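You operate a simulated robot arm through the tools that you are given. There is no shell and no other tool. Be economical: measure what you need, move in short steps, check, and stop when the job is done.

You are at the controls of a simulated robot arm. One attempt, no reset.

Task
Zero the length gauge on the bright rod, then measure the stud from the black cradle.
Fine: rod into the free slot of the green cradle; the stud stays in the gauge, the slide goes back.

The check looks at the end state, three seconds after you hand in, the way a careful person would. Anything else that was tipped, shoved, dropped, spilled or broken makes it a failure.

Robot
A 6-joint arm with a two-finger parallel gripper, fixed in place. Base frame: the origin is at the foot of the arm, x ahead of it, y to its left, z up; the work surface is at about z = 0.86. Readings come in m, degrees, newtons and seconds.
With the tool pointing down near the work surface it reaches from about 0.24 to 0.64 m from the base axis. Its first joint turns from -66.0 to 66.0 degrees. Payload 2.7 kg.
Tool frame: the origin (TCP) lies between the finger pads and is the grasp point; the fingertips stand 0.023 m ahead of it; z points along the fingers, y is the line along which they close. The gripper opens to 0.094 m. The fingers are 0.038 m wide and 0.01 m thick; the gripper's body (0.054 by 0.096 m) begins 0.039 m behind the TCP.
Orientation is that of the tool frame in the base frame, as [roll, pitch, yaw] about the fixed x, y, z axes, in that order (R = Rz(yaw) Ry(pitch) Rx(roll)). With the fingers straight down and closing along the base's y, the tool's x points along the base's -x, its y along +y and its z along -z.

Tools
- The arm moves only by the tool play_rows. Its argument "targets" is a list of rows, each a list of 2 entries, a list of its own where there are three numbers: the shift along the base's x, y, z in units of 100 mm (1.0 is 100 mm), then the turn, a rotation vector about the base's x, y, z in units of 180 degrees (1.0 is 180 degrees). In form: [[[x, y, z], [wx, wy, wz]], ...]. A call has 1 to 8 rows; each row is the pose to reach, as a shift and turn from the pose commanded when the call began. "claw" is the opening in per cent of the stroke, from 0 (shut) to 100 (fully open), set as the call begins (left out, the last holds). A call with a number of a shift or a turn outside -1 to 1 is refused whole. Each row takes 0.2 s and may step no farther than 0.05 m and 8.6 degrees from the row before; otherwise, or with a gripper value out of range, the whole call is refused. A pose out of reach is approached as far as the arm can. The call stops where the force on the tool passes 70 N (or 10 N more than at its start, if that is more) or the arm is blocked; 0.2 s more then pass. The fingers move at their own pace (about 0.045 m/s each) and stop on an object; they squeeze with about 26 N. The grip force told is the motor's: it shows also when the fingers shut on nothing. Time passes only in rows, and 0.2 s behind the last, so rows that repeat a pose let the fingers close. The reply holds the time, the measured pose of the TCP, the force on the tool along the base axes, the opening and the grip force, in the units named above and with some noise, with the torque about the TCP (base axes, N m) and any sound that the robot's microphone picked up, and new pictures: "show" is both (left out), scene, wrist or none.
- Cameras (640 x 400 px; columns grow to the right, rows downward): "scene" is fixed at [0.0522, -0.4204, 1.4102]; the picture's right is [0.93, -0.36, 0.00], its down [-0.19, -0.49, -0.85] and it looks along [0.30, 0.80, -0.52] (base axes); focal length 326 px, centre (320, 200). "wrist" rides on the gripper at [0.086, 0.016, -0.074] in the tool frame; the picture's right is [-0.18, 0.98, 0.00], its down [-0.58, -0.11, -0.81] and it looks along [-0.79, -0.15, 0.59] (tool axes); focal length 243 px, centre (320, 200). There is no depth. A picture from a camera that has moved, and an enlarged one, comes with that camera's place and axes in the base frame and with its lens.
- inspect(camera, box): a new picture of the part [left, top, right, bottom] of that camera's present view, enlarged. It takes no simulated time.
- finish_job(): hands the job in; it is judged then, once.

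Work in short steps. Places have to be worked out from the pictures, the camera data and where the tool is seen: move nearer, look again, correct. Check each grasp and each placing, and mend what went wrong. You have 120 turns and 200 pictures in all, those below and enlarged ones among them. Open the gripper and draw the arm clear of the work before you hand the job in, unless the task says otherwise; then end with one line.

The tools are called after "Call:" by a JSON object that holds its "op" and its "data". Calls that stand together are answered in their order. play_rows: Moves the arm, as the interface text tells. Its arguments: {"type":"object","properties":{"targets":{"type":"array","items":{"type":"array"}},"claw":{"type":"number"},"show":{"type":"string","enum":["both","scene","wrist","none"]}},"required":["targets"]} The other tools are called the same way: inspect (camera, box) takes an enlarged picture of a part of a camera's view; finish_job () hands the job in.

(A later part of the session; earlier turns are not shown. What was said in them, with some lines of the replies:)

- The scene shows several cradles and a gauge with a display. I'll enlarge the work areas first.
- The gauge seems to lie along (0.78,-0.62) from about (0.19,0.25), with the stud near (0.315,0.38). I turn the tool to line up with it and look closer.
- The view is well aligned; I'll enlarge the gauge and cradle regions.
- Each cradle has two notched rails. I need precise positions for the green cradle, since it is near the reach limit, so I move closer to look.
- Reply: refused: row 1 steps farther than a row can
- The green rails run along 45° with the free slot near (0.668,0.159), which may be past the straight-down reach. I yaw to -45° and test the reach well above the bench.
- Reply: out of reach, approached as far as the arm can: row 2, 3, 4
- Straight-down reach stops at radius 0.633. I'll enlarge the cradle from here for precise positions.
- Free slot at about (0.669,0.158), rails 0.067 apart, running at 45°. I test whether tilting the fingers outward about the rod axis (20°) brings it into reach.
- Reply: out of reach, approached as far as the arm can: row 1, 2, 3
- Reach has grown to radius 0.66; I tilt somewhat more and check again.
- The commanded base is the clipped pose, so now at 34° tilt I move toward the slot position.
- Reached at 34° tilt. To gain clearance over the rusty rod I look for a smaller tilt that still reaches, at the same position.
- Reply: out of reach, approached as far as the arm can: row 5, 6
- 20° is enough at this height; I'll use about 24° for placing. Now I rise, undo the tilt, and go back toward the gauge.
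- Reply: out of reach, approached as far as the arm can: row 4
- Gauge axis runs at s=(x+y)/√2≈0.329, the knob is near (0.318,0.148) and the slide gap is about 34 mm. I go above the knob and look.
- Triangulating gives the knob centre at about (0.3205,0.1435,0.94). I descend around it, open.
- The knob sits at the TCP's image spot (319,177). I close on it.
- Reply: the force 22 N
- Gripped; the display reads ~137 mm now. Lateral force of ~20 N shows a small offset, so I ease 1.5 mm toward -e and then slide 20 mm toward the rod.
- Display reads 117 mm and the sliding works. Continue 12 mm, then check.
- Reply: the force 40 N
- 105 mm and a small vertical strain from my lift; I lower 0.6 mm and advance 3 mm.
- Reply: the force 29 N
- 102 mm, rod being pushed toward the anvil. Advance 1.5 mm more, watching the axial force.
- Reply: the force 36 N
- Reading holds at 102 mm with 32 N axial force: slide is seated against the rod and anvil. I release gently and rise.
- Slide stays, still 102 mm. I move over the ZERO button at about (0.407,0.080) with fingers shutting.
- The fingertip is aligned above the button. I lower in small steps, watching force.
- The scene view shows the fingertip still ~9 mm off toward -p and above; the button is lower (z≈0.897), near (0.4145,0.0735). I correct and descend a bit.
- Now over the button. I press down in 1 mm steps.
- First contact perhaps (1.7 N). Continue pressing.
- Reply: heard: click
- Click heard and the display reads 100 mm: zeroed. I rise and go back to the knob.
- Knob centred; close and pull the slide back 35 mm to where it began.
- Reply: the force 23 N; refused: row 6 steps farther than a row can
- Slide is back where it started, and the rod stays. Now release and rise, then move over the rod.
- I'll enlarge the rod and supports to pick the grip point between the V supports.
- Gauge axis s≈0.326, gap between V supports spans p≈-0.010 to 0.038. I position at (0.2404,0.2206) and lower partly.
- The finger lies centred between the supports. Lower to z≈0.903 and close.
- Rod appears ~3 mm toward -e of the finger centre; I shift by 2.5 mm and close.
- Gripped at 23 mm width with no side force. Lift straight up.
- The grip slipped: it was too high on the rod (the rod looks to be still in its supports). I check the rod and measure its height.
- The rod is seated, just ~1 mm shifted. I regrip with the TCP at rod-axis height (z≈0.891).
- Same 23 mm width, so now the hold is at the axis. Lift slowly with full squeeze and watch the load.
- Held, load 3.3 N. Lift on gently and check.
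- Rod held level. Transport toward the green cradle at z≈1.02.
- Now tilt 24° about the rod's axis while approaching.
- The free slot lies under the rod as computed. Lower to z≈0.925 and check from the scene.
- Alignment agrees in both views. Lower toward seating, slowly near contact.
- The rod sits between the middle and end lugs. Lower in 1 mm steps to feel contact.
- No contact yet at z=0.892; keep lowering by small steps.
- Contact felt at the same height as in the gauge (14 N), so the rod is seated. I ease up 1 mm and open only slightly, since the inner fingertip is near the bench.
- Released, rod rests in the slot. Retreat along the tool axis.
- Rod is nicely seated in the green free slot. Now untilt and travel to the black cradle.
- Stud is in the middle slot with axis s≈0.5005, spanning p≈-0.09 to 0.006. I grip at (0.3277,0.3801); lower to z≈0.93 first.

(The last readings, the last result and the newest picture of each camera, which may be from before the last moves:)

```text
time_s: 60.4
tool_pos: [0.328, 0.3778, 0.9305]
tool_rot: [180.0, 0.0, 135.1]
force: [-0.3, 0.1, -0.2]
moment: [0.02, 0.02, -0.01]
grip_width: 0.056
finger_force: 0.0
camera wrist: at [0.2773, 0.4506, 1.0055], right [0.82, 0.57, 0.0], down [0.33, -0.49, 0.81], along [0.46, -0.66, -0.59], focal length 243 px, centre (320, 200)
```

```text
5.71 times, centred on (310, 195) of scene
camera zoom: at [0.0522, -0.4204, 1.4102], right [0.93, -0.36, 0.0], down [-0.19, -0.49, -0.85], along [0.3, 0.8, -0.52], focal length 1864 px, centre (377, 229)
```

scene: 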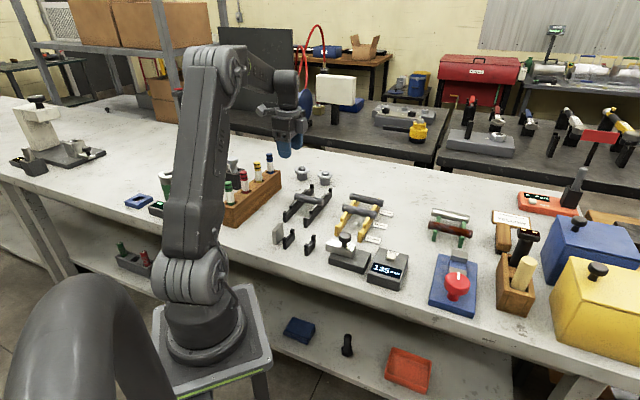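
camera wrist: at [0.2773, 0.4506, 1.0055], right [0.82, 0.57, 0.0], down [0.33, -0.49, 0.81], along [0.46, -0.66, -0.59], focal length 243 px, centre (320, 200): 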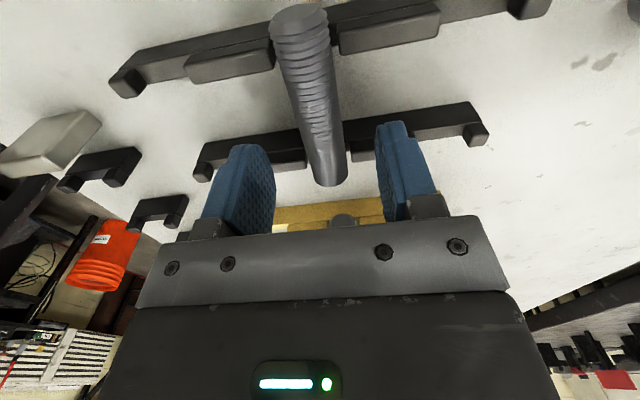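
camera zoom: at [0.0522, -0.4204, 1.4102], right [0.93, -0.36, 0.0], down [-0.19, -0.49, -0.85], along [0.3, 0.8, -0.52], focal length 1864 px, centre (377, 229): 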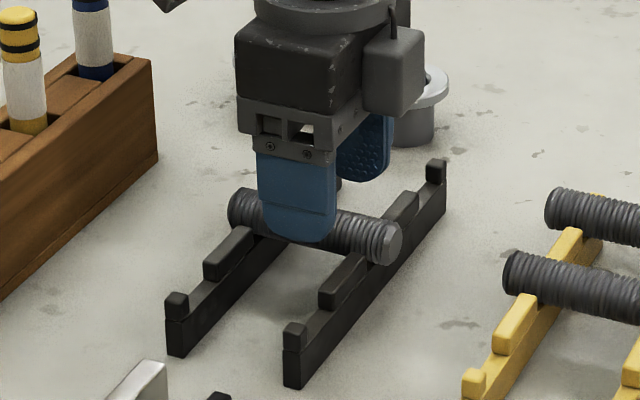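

The finger would pass only ~2 mm from the far rail, so I shift 4 mm toward -p, then lower and recheck before closing.

Call:
{"op": "play_rows", "data": {"targets": [[[-0.028, 0.028, 0], [0, 0, 0]], [[-0.028, 0.028, -0.15], [0, 0, 0]], [[-0.028, 0.028, -0.3], [0, 0, 0]], [[-0.028, 0.028, -0.38], [0, 0, 0]], [[-0.028, 0.028, -0.38], [0, 0, 0]]], "show": "wrist"}}

Call:
{"op": "inspect", "data": {"camera": "scene", "box": [260, 160, 360, 230]}}

```text
time_s: 61.6
tool_pos: [0.3253, 0.3799, 0.8934]
tool_rot: [179.9, 0.0, 135.0]
force: [0.7, 1.0, 1.1]
moment: [0.02, 0.02, -0.02]
grip_width: 0.0564
finger_force: 0.1
camera wrist: at [0.2752, 0.4533, 0.9681], right [0.82, 0.57, 0.0], down [0.33, -0.49, 0.81], along [0.46, -0.66, -0.59], focal length 243 px, centre (320, 200)
```

wrist: 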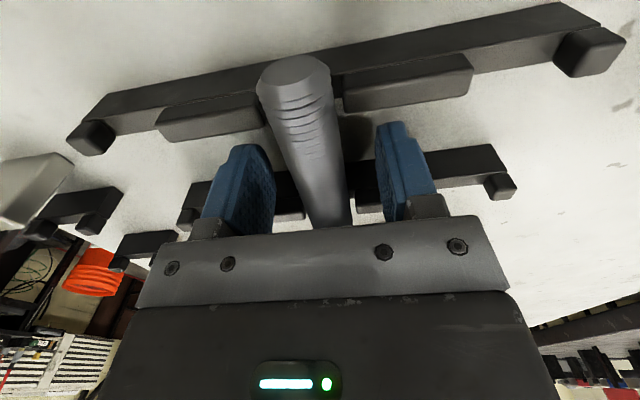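

```text
5.71 times, centred on (310, 195) of scene
camera zoom: at [0.0522, -0.4204, 1.4102], right [0.93, -0.36, 0.0], down [-0.19, -0.49, -0.85], along [0.3, 0.8, -0.52], focal length 1864 px, centre (377, 229)
```

zoom: 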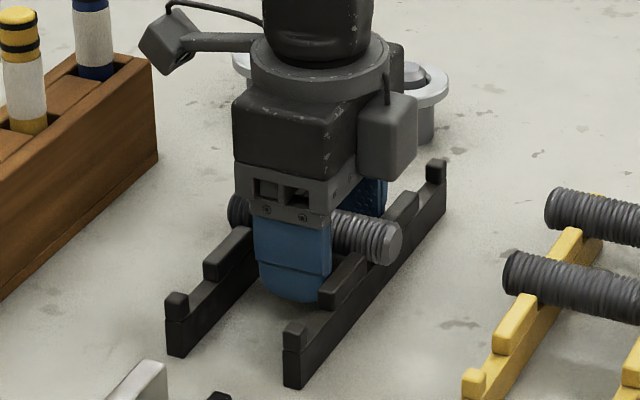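

Between the rails without contact and centred. Close on the stud.

Call:
{"op": "play_rows", "data": {"targets": [[[0, 0, 0], [0, 0, 0]], [[0, 0, 0], [0, 0, 0]], [[0, 0, 0], [0, 0, 0]], [[0, 0, 0], [0, 0, 0]]], "claw": 0, "show": "none"}}

Call:
{"op": "play_rows", "data": {"targets": [[[0, 0, 0.02], [0, 0, 0]], [[0, 0, 0.07], [0, 0, 0]], [[0, 0, 0.15], [0, 0, 0]], [[0, 0, 0.3], [0, 0, 0]], [[0, 0, 0.5], [0, 0, 0]], [[0, 0, 0.7], [0, 0, 0]], [[0, 0, 0.9], [0, 0, 0]], [[0, 0, 0.9], [0, 0, 0]]], "show": "both"}}

```text
time_s: 62.6
tool_pos: [0.3257, 0.3813, 0.8938]
tool_rot: [180.0, 0.0, 135.0]
force: [1.5, 1.4, 0.6]
moment: [0.09, 0.08, -0.06]
grip_width: 0.0227
finger_force: 26.4
```

```text
time_s: 64.4
tool_pos: [0.3239, 0.3802, 0.9847]
tool_rot: [179.8, 0.0, 134.9]
force: [0.0, -0.7, -2.6]
moment: [0.03, -0.03, 0.01]
grip_width: 0.0229
finger_force: 26.6
camera wrist: at [0.275, 0.4534, 1.0584], right [0.82, 0.57, 0.0], down [0.33, -0.49, 0.81], along [0.46, -0.66, -0.59], focal length 243 px, centre (320, 200)
```

scene: 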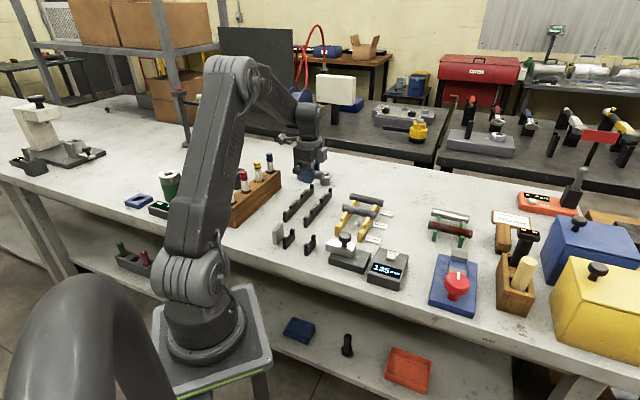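
wrist: 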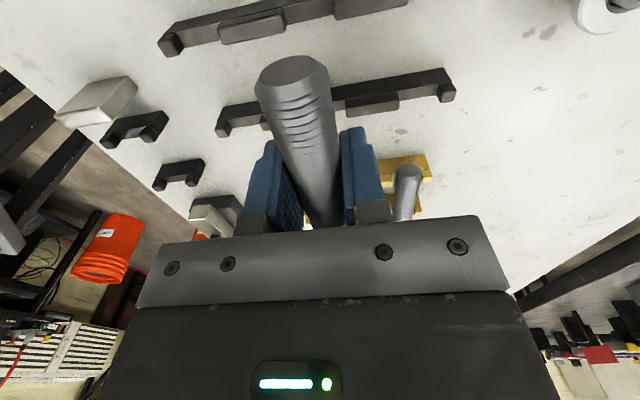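

Stud held. Carry it over the gauge supports at (0.239,0.2206).

Call:
{"op": "play_rows", "data": {"targets": [[[-0.08, -0.15, 0], [0, 0, 0]], [[-0.22, -0.4, 0], [0, 0, 0]], [[-0.37, -0.7, 0], [0, 0, 0]], [[-0.47, -0.9, 0], [0, 0, 0]]], "show": "none"}}

Call:
{"op": "play_rows", "data": {"targets": [[[-0.2, -0.3, 0], [0, 0, 0]], [[-0.37, -0.6, 0], [0, 0, 0]], [[-0.39, -0.7, 0], [0, 0, 0]], [[-0.39, -0.7, -0.3], [0, 0, 0]], [[-0.39, -0.7, -0.55], [0, 0, 0]], [[-0.39, -0.7, -0.55], [0, 0, 0]]], "show": "wrist"}}

Call:
{"op": "inspect", "data": {"camera": "scene", "box": [250, 195, 350, 265]}}

```text
time_s: 65.4
tool_pos: [0.2766, 0.2898, 0.9831]
tool_rot: [179.9, 0.0, 135.0]
force: [-1.0, -0.5, -3.8]
moment: [-0.01, 0.01, -0.01]
grip_width: 0.023
finger_force: 25.8
```

```text
time_s: 66.8
tool_pos: [0.2385, 0.2208, 0.9284]
tool_rot: [179.9, 0.0, 135.1]
force: [0.4, -0.5, -1.9]
moment: [0.01, 0.01, 0.02]
grip_width: 0.0228
finger_force: 26.7
camera wrist: at [0.1884, 0.2929, 1.0028], right [0.82, 0.57, 0.0], down [0.33, -0.49, 0.81], along [0.46, -0.66, -0.59], focal length 243 px, centre (320, 200)
```

wrist: 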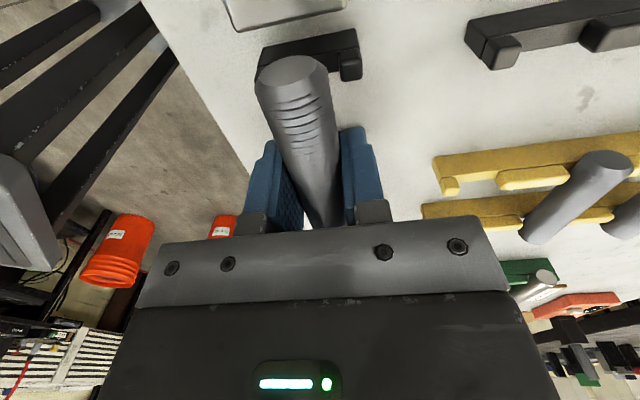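

```text
5.71 times, centred on (300, 230) of scene
camera zoom: at [0.0522, -0.4204, 1.4102], right [0.93, -0.36, 0.0], down [-0.19, -0.49, -0.85], along [0.3, 0.8, -0.52], focal length 1864 px, centre (434, 29)
```

zoom: 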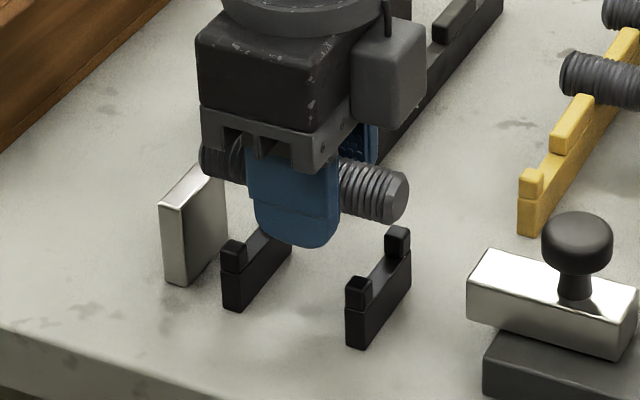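

Nearly aligned; I shift 2 mm away from the anvil for margin and lower gently.

Call:
{"op": "play_rows", "data": {"targets": [[[0.015, -0.015, 0], [0, 0, 0]], [[0.015, -0.015, -0.12], [0, 0, 0]], [[0.015, -0.015, -0.22], [0, 0, 0]], [[0.015, -0.015, -0.3], [0, 0, 0]], [[0.015, -0.015, -0.33], [0, 0, 0]], [[0.015, -0.015, -0.345], [0, 0, 0]]], "show": "wrist"}}

Call:
{"op": "inspect", "data": {"camera": "scene", "box": [250, 195, 350, 265]}}

```text
time_s: 68.2
tool_pos: [0.2397, 0.2201, 0.8948]
tool_rot: [179.9, 0.0, 135.0]
force: [-0.3, -1.0, -3.0]
moment: [-0.03, -0.02, -0.01]
grip_width: 0.0232
finger_force: 25.6
camera wrist: at [0.1903, 0.2912, 0.9689], right [0.82, 0.57, 0.0], down [0.33, -0.49, 0.81], along [0.46, -0.66, -0.59], focal length 243 px, centre (320, 200)
```

wrist: 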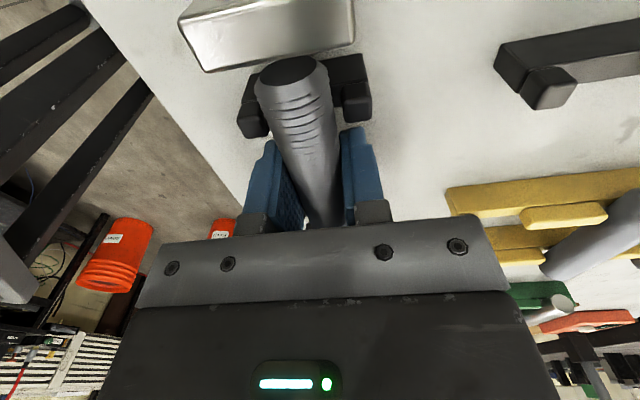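

```text
5.71 times, centred on (300, 230) of scene
camera zoom: at [0.0522, -0.4204, 1.4102], right [0.93, -0.36, 0.0], down [-0.19, -0.49, -0.85], along [0.3, 0.8, -0.52], focal length 1864 px, centre (434, 29)
```

zoom: 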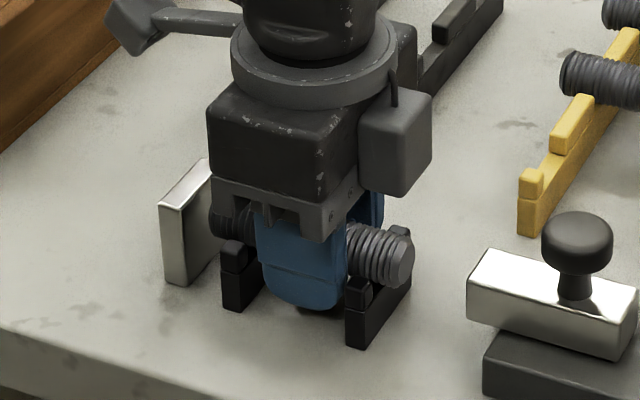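

It is between the lugs. Lower the last millimetres to feel contact.

Call:
{"op": "play_rows", "data": {"targets": [[[0, 0, -0.01], [0, 0, 0]], [[0, 0, -0.02], [0, 0, 0]], [[0, 0, -0.03], [0, 0, 0]], [[0, 0, -0.035], [0, 0, 0]]], "show": "none"}}

```text
time_s: 69.2
tool_pos: [0.2409, 0.22, 0.891]
tool_rot: [179.9, 0.0, 135.0]
force: [-5.2, -7.1, 22.1]
moment: [-0.02, 0.02, -0.01]
grip_width: 0.0228
finger_force: 26.0
```

Seated (contact at z≈0.891). Ease up slightly and open, then rise.

Call:
{"op": "play_rows", "data": {"targets": [[[0, 0, 0.015], [0, 0, 0]], [[0, 0, 0.015], [0, 0, 0]], [[0, 0, 0.015], [0, 0, 0]], [[0, 0, 0.3], [0, 0, 0]], [[0, 0, 0.7], [0, 0, 0]], [[0, 0, 0.9], [0, 0, 0]], [[0, 0, 0.9], [0, 0, 0]]], "claw": 60, "show": "wrist"}}

Call:
{"op": "inspect", "data": {"camera": "scene", "box": [250, 195, 350, 265]}}

```text
time_s: 70.8
tool_pos: [0.2399, 0.2201, 0.9817]
tool_rot: [179.9, 0.0, 134.9]
force: [0.9, 0.0, 0.0]
moment: [0.03, 0.0, -0.01]
grip_width: 0.056
finger_force: 0.1
camera wrist: at [0.1898, 0.2925, 1.0553], right [0.82, 0.57, 0.0], down [0.33, -0.49, 0.81], along [0.46, -0.66, -0.59], focal length 243 px, centre (320, 200)
```

wrist: 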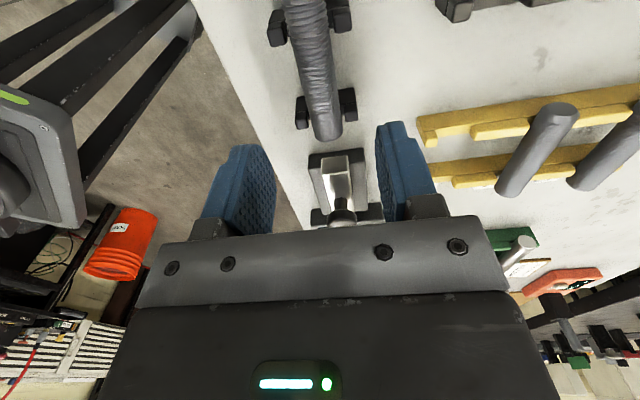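

```text
5.71 times, centred on (300, 230) of scene
camera zoom: at [0.0522, -0.4204, 1.4102], right [0.93, -0.36, 0.0], down [-0.19, -0.49, -0.85], along [0.3, 0.8, -0.52], focal length 1864 px, centre (434, 29)
```

zoom: 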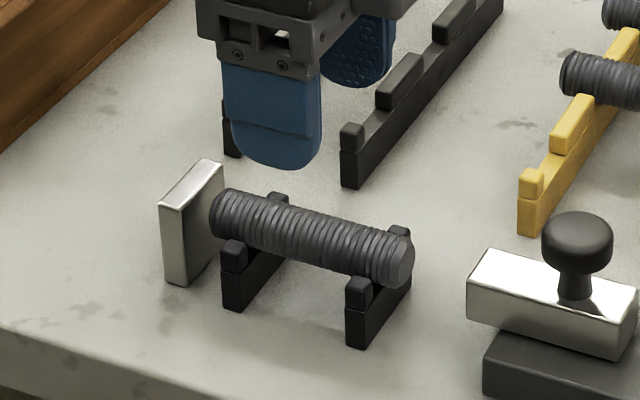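

Stud seated. Return to the knob at (0.3185,0.1415).

Call:
{"op": "play_rows", "data": {"targets": [[[0.1, -0.1, 0.2], [0, 0, 0]], [[0.35, -0.35, 0.2], [0, 0, 0]], [[0.6, -0.6, 0.2], [0, 0, 0]], [[0.785, -0.785, 0.2], [0, 0, 0]], [[0.785, -0.785, -0.15], [0, 0, 0]], [[0.785, -0.785, -0.41], [0, 0, 0]], [[0.785, -0.785, -0.41], [0, 0, 0]]], "show": "wrist"}}

```text
time_s: 72.4
tool_pos: [0.3197, 0.1409, 0.9383]
tool_rot: [180.0, -0.1, 135.0]
force: [0.2, -0.1, -0.1]
moment: [0.02, -0.02, 0.03]
grip_width: 0.0565
finger_force: 0.0
camera wrist: at [0.2695, 0.2132, 1.0143], right [0.82, 0.57, 0.0], down [0.33, -0.49, 0.81], along [0.46, -0.66, -0.59], focal length 243 px, centre (320, 200)
```

wrist: 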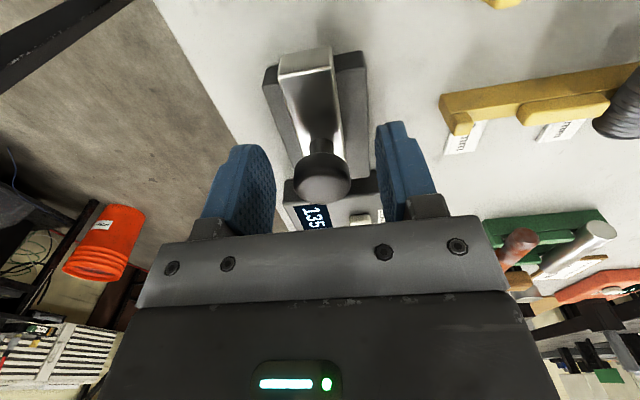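

Centred. Close and slide 25 mm toward the stud.

Call:
{"op": "play_rows", "data": {"targets": [[[0, 0, 0], [0, 0, 0]], [[0, 0, 0], [0, 0, 0]], [[0, 0, 0], [0, 0, 0]], [[-0.04, 0.04, 0], [0, 0, 0]], [[-0.08, 0.08, 0], [0, 0, 0]], [[-0.12, 0.12, 0], [0, 0, 0]], [[-0.16, 0.16, 0], [0, 0, 0]], [[-0.18, 0.18, 0], [0, 0, 0]]], "claw": 10, "show": "none"}}

Call:
{"op": "inspect", "data": {"camera": "scene", "box": [260, 210, 420, 300]}}

```text
time_s: 74.2
tool_pos: [0.3012, 0.1568, 0.9396]
tool_rot: [179.8, 0.1, 135.0]
force: [-0.6, -4.4, -7.1]
moment: [0.05, 0.11, 0.0]
grip_width: 0.0292
finger_force: 45.2
```

```text
4.00 times, centred on (340, 255) of scene
camera zoom: at [0.0522, -0.4204, 1.4102], right [0.93, -0.36, 0.0], down [-0.19, -0.49, -0.85], along [0.3, 0.8, -0.52], focal length 1305 px, centre (240, -20)
```

zoom: 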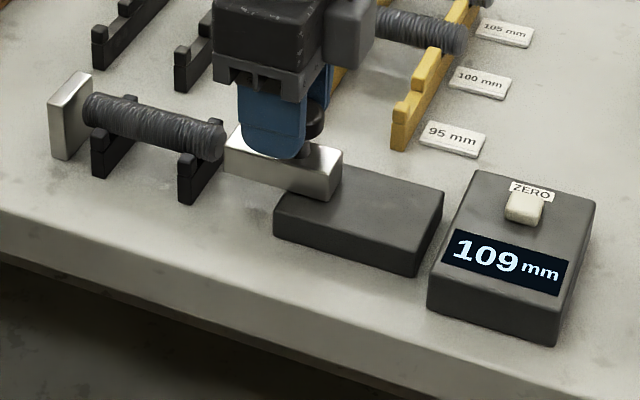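

109 mm and low forces. Advance 6 mm in 1 mm rows.

Call:
{"op": "play_rows", "data": {"targets": [[[-0.01, 0.01, 0], [0, 0, 0]], [[-0.018, 0.018, 0], [0, 0, 0]], [[-0.025, 0.025, 0], [0, 0, 0]], [[-0.032, 0.032, 0], [0, 0, 0]], [[-0.038, 0.038, 0], [0, 0, 0]], [[-0.043, 0.043, 0], [0, 0, 0]]], "show": "none"}}

Call:
{"op": "inspect", "data": {"camera": "scene", "box": [260, 210, 420, 300]}}

```text
time_s: 75.6
tool_pos: [0.2962, 0.1626, 0.94]
tool_rot: [-179.9, 0.0, 135.0]
force: [-0.8, -3.7, -9.0]
moment: [0.08, -0.01, -0.06]
grip_width: 0.0296
finger_force: 44.9
```

```text
4.00 times, centred on (340, 255) of scene
camera zoom: at [0.0523, -0.4204, 1.4102], right [0.93, -0.36, 0.0], down [-0.19, -0.49, -0.85], along [0.3, 0.8, -0.52], focal length 1305 px, centre (240, -20)
```

zoom: 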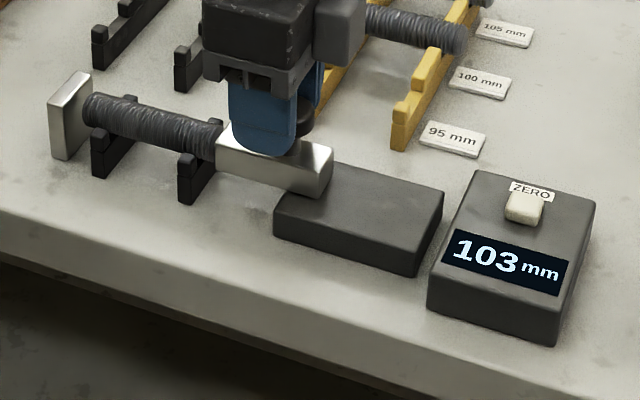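

103 mm, just meeting the stud. Push 4 mm more in small steps.

Call:
{"op": "play_rows", "data": {"targets": [[[-0.007, 0.007, 0], [0, 0, 0]], [[-0.014, 0.014, 0], [0, 0, 0]], [[-0.021, 0.021, 0], [0, 0, 0]], [[-0.028, 0.028, 0], [0, 0, 0]]], "show": "none"}}

Call:
{"op": "inspect", "data": {"camera": "scene", "box": [260, 210, 420, 300]}}

```text
time_s: 76.6
tool_pos: [0.2942, 0.1664, 0.9406]
tool_rot: [180.0, 0.0, 135.0]
force: [0.4, -3.2, -4.4]
moment: [-0.08, 0.09, -0.01]
grip_width: 0.0294
finger_force: 45.0
```

```text
4.00 times, centred on (340, 255) of scene
camera zoom: at [0.0522, -0.4205, 1.4102], right [0.93, -0.36, 0.0], down [-0.19, -0.49, -0.85], along [0.3, 0.8, -0.52], focal length 1305 px, centre (240, -20)
```

zoom: 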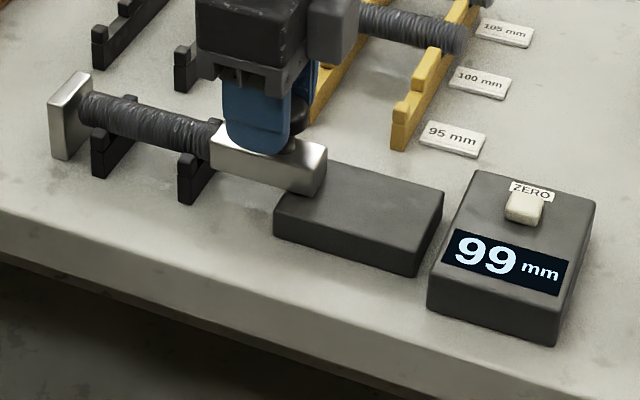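

99 mm and still moving with low force; a further 4 mm.

Call:
{"op": "play_rows", "data": {"targets": [[[-0.007, 0.007, 0], [0, 0, 0]], [[-0.014, 0.014, 0], [0, 0, 0]], [[-0.018, 0.018, 0], [0, 0, 0]], [[-0.022, 0.022, 0], [0, 0, 0]], [[-0.026, 0.026, 0], [0, 0, 0]]], "show": "none"}}

Call:
{"op": "inspect", "data": {"camera": "scene", "box": [260, 210, 420, 300]}}

```text
time_s: 77.8
tool_pos: [0.2916, 0.1683, 0.9407]
tool_rot: [179.8, 0.0, 134.9]
force: [1.4, -2.5, -5.0]
moment: [0.02, 0.14, -0.05]
grip_width: 0.0295
finger_force: 45.6
```

```text
4.00 times, centred on (340, 255) of scene
camera zoom: at [0.0523, -0.4204, 1.4102], right [0.93, -0.36, 0.0], down [-0.19, -0.49, -0.85], along [0.3, 0.8, -0.52], focal length 1305 px, centre (240, -20)
```

zoom: 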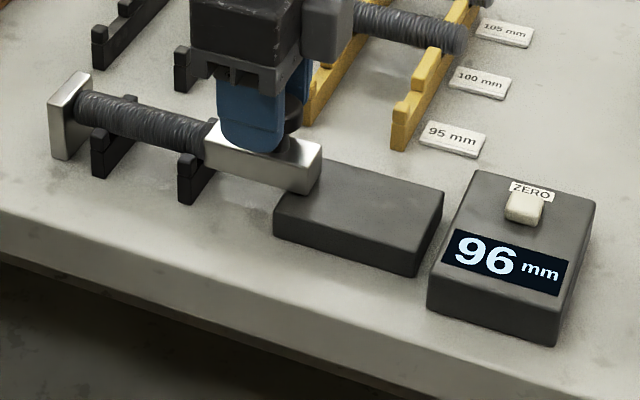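

96 mm, still sliding freely. Advance 2 mm more slowly, watching force.

Call:
{"op": "play_rows", "data": {"targets": [[[-0.004, 0.004, 0], [0, 0, 0]], [[-0.008, 0.008, 0], [0, 0, 0]], [[-0.011, 0.011, 0], [0, 0, 0]], [[-0.014, 0.014, 0], [0, 0, 0]]], "show": "none"}}

Call:
{"op": "inspect", "data": {"camera": "scene", "box": [260, 210, 420, 300]}}

```text
time_s: 78.8
tool_pos: [0.2905, 0.1683, 0.9397]
tool_rot: [180.0, 0.1, 135.0]
force: [12.4, -15.6, -5.0]
moment: [0.14, 0.25, -0.06]
grip_width: 0.0295
finger_force: 45.0
```

```text
4.00 times, centred on (340, 255) of scene
camera zoom: at [0.0526, -0.4208, 1.4101], right [0.93, -0.36, 0.0], down [-0.19, -0.49, -0.85], along [0.3, 0.8, -0.52], focal length 1305 px, centre (240, -20)
```

zoom: 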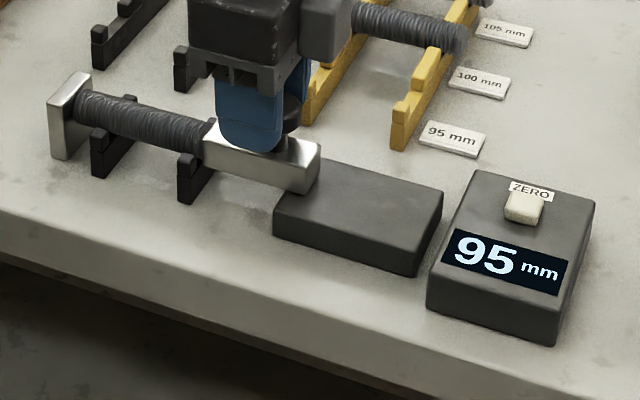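

20 N axial and 95 mm: the stud is pinched. I press another 0.5 mm and dwell to confirm the reading.

Call:
{"op": "play_rows", "data": {"targets": [[[-0.0035, 0.0035, 0], [0, 0, 0]], [[-0.0035, 0.0035, 0], [0, 0, 0]], [[-0.0035, 0.0035, 0], [0, 0, 0]], [[-0.0035, 0.0035, 0], [0, 0, 0]], [[-0.0035, 0.0035, 0], [0, 0, 0]], [[-0.0035, 0.0035, 0], [0, 0, 0]]], "show": "none"}}

Call:
{"op": "inspect", "data": {"camera": "scene", "box": [260, 210, 420, 300]}}

```text
time_s: 80.2
tool_pos: [0.2907, 0.17, 0.9408]
tool_rot: [180.0, 0.2, 135.1]
force: [23.3, -26.5, -8.8]
moment: [-0.28, -0.3, -0.03]
grip_width: 0.0294
finger_force: 45.6
```

```text
4.00 times, centred on (340, 255) of scene
camera zoom: at [0.0529, -0.421, 1.41], right [0.93, -0.36, 0.0], down [-0.19, -0.49, -0.85], along [0.3, 0.8, -0.52], focal length 1305 px, centre (240, -20)
```

zoom: 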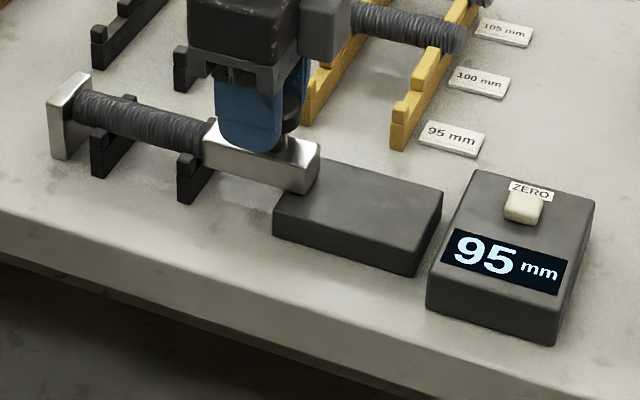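

Steady 95 mm with 35 N axial. Measurement done; draw the slide back to its starting place.

Call:
{"op": "play_rows", "data": {"targets": [[[0.01, -0.01, 0], [0, 0, 0]], [[0.05, -0.05, 0], [0, 0, 0]], [[0.1, -0.1, 0], [0, 0, 0]], [[0.15, -0.15, 0], [0, 0, 0]], [[0.2, -0.2, 0], [0, 0, 0]], [[0.25, -0.25, 0], [0, 0, 0]], [[0.29, -0.29, 0], [0, 0, 0]], [[0.294, -0.294, 0], [0, 0, 0]]], "show": "none"}}

Call:
{"op": "inspect", "data": {"camera": "scene", "box": [260, 210, 420, 300]}}

```text
time_s: 82.0
tool_pos: [0.3186, 0.1403, 0.9411]
tool_rot: [179.9, 0.1, 135.0]
force: [-5.1, -2.5, 2.3]
moment: [0.08, 0.16, -0.29]
grip_width: 0.0296
finger_force: 44.8
```

```text
4.00 times, centred on (340, 255) of scene
camera zoom: at [0.0521, -0.4205, 1.4102], right [0.93, -0.36, 0.0], down [-0.19, -0.49, -0.85], along [0.3, 0.8, -0.52], focal length 1305 px, centre (240, -20)
```

zoom: 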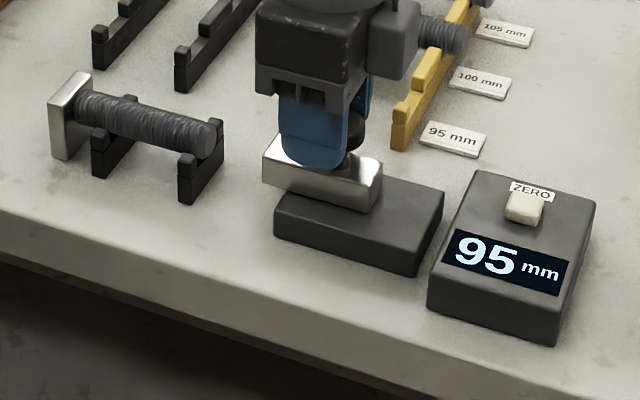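

Slide is back, stud stays. Release, rise and draw the arm clear.

Call:
{"op": "play_rows", "data": {"targets": [[[0, 0, 0], [0, 0, 0]], [[0, 0, 0], [0, 0, 0]], [[0, 0, 0], [0, 0, 0]], [[0, 0, 0.2], [0, 0, 0]], [[0, 0, 0.6], [0, 0, 0]], [[0, 0, 1], [0, 0, 0]]], "claw": 70, "show": "none"}}

Call:
{"op": "play_rows", "data": {"targets": [[[0, 0.3, 0.3], [0, 0, 0]], [[0, 0.6, 0.6], [0, 0, 0]], [[0, 0.9, 0.9], [0, 0, 0]], [[0, 1, 1], [0, 0, 0]], [[0, 1, 1], [0, 0, 0]]], "claw": 100, "show": "both"}}

Call:
{"op": "inspect", "data": {"camera": "scene", "box": [260, 170, 500, 310]}}

```text
time_s: 83.4
tool_pos: [0.3178, 0.14, 1.0404]
tool_rot: [179.9, 0.0, 135.0]
force: [-0.4, 0.3, -0.6]
moment: [-0.03, -0.04, 0.01]
grip_width: 0.0659
finger_force: 0.0
```

```text
time_s: 84.6
tool_pos: [0.3189, 0.2394, 1.1408]
tool_rot: [180.0, 0.0, 135.1]
force: [1.3, 0.0, -0.3]
moment: [-0.04, 0.04, 0.03]
grip_width: 0.094
finger_force: 0.1
camera wrist: at [0.2689, 0.313, 1.2149], right [0.82, 0.57, 0.0], down [0.33, -0.49, 0.81], along [0.46, -0.67, -0.59], focal length 243 px, centre (320, 200)
```

scene: 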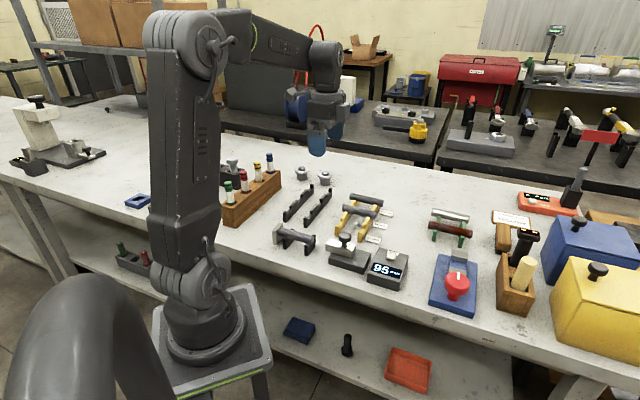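
wrist: 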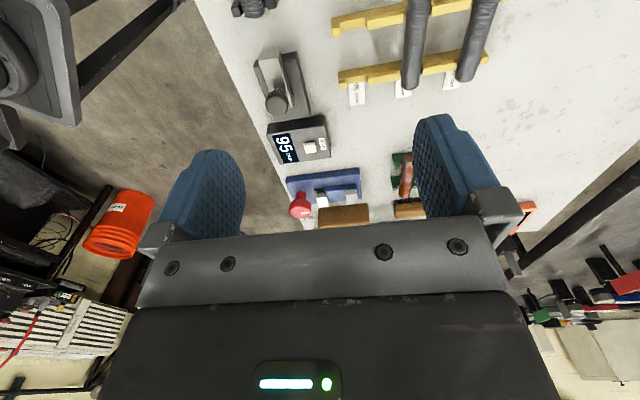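

```text
2.67 times, centred on (380, 240) of scene
camera zoom: at [0.0522, -0.4204, 1.4102], right [0.93, -0.36, 0.0], down [-0.19, -0.49, -0.85], along [0.3, 0.8, -0.52], focal length 870 px, centre (160, 93)
```

zoom: 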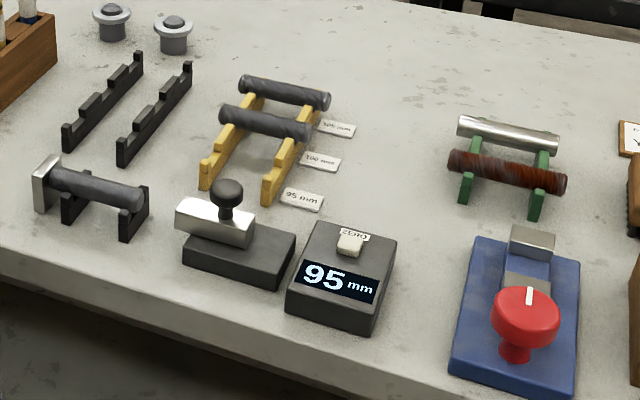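

All is in place: rod in the green cradle, stud in the gauge, slide back, display 95 mm, arm clear. Handing in.

Call:
{"op": "finish_job", "data": {}}

```text
The job is handed in.
```

The gauge was zeroed on the bright rod (it read 100 mm after the zero). The stud from the black cradle then measured 95 mm. The rod is in the free slot of the green cradle, the stud is still in the gauge, the slide is back at its start, and the arm is open and clear.
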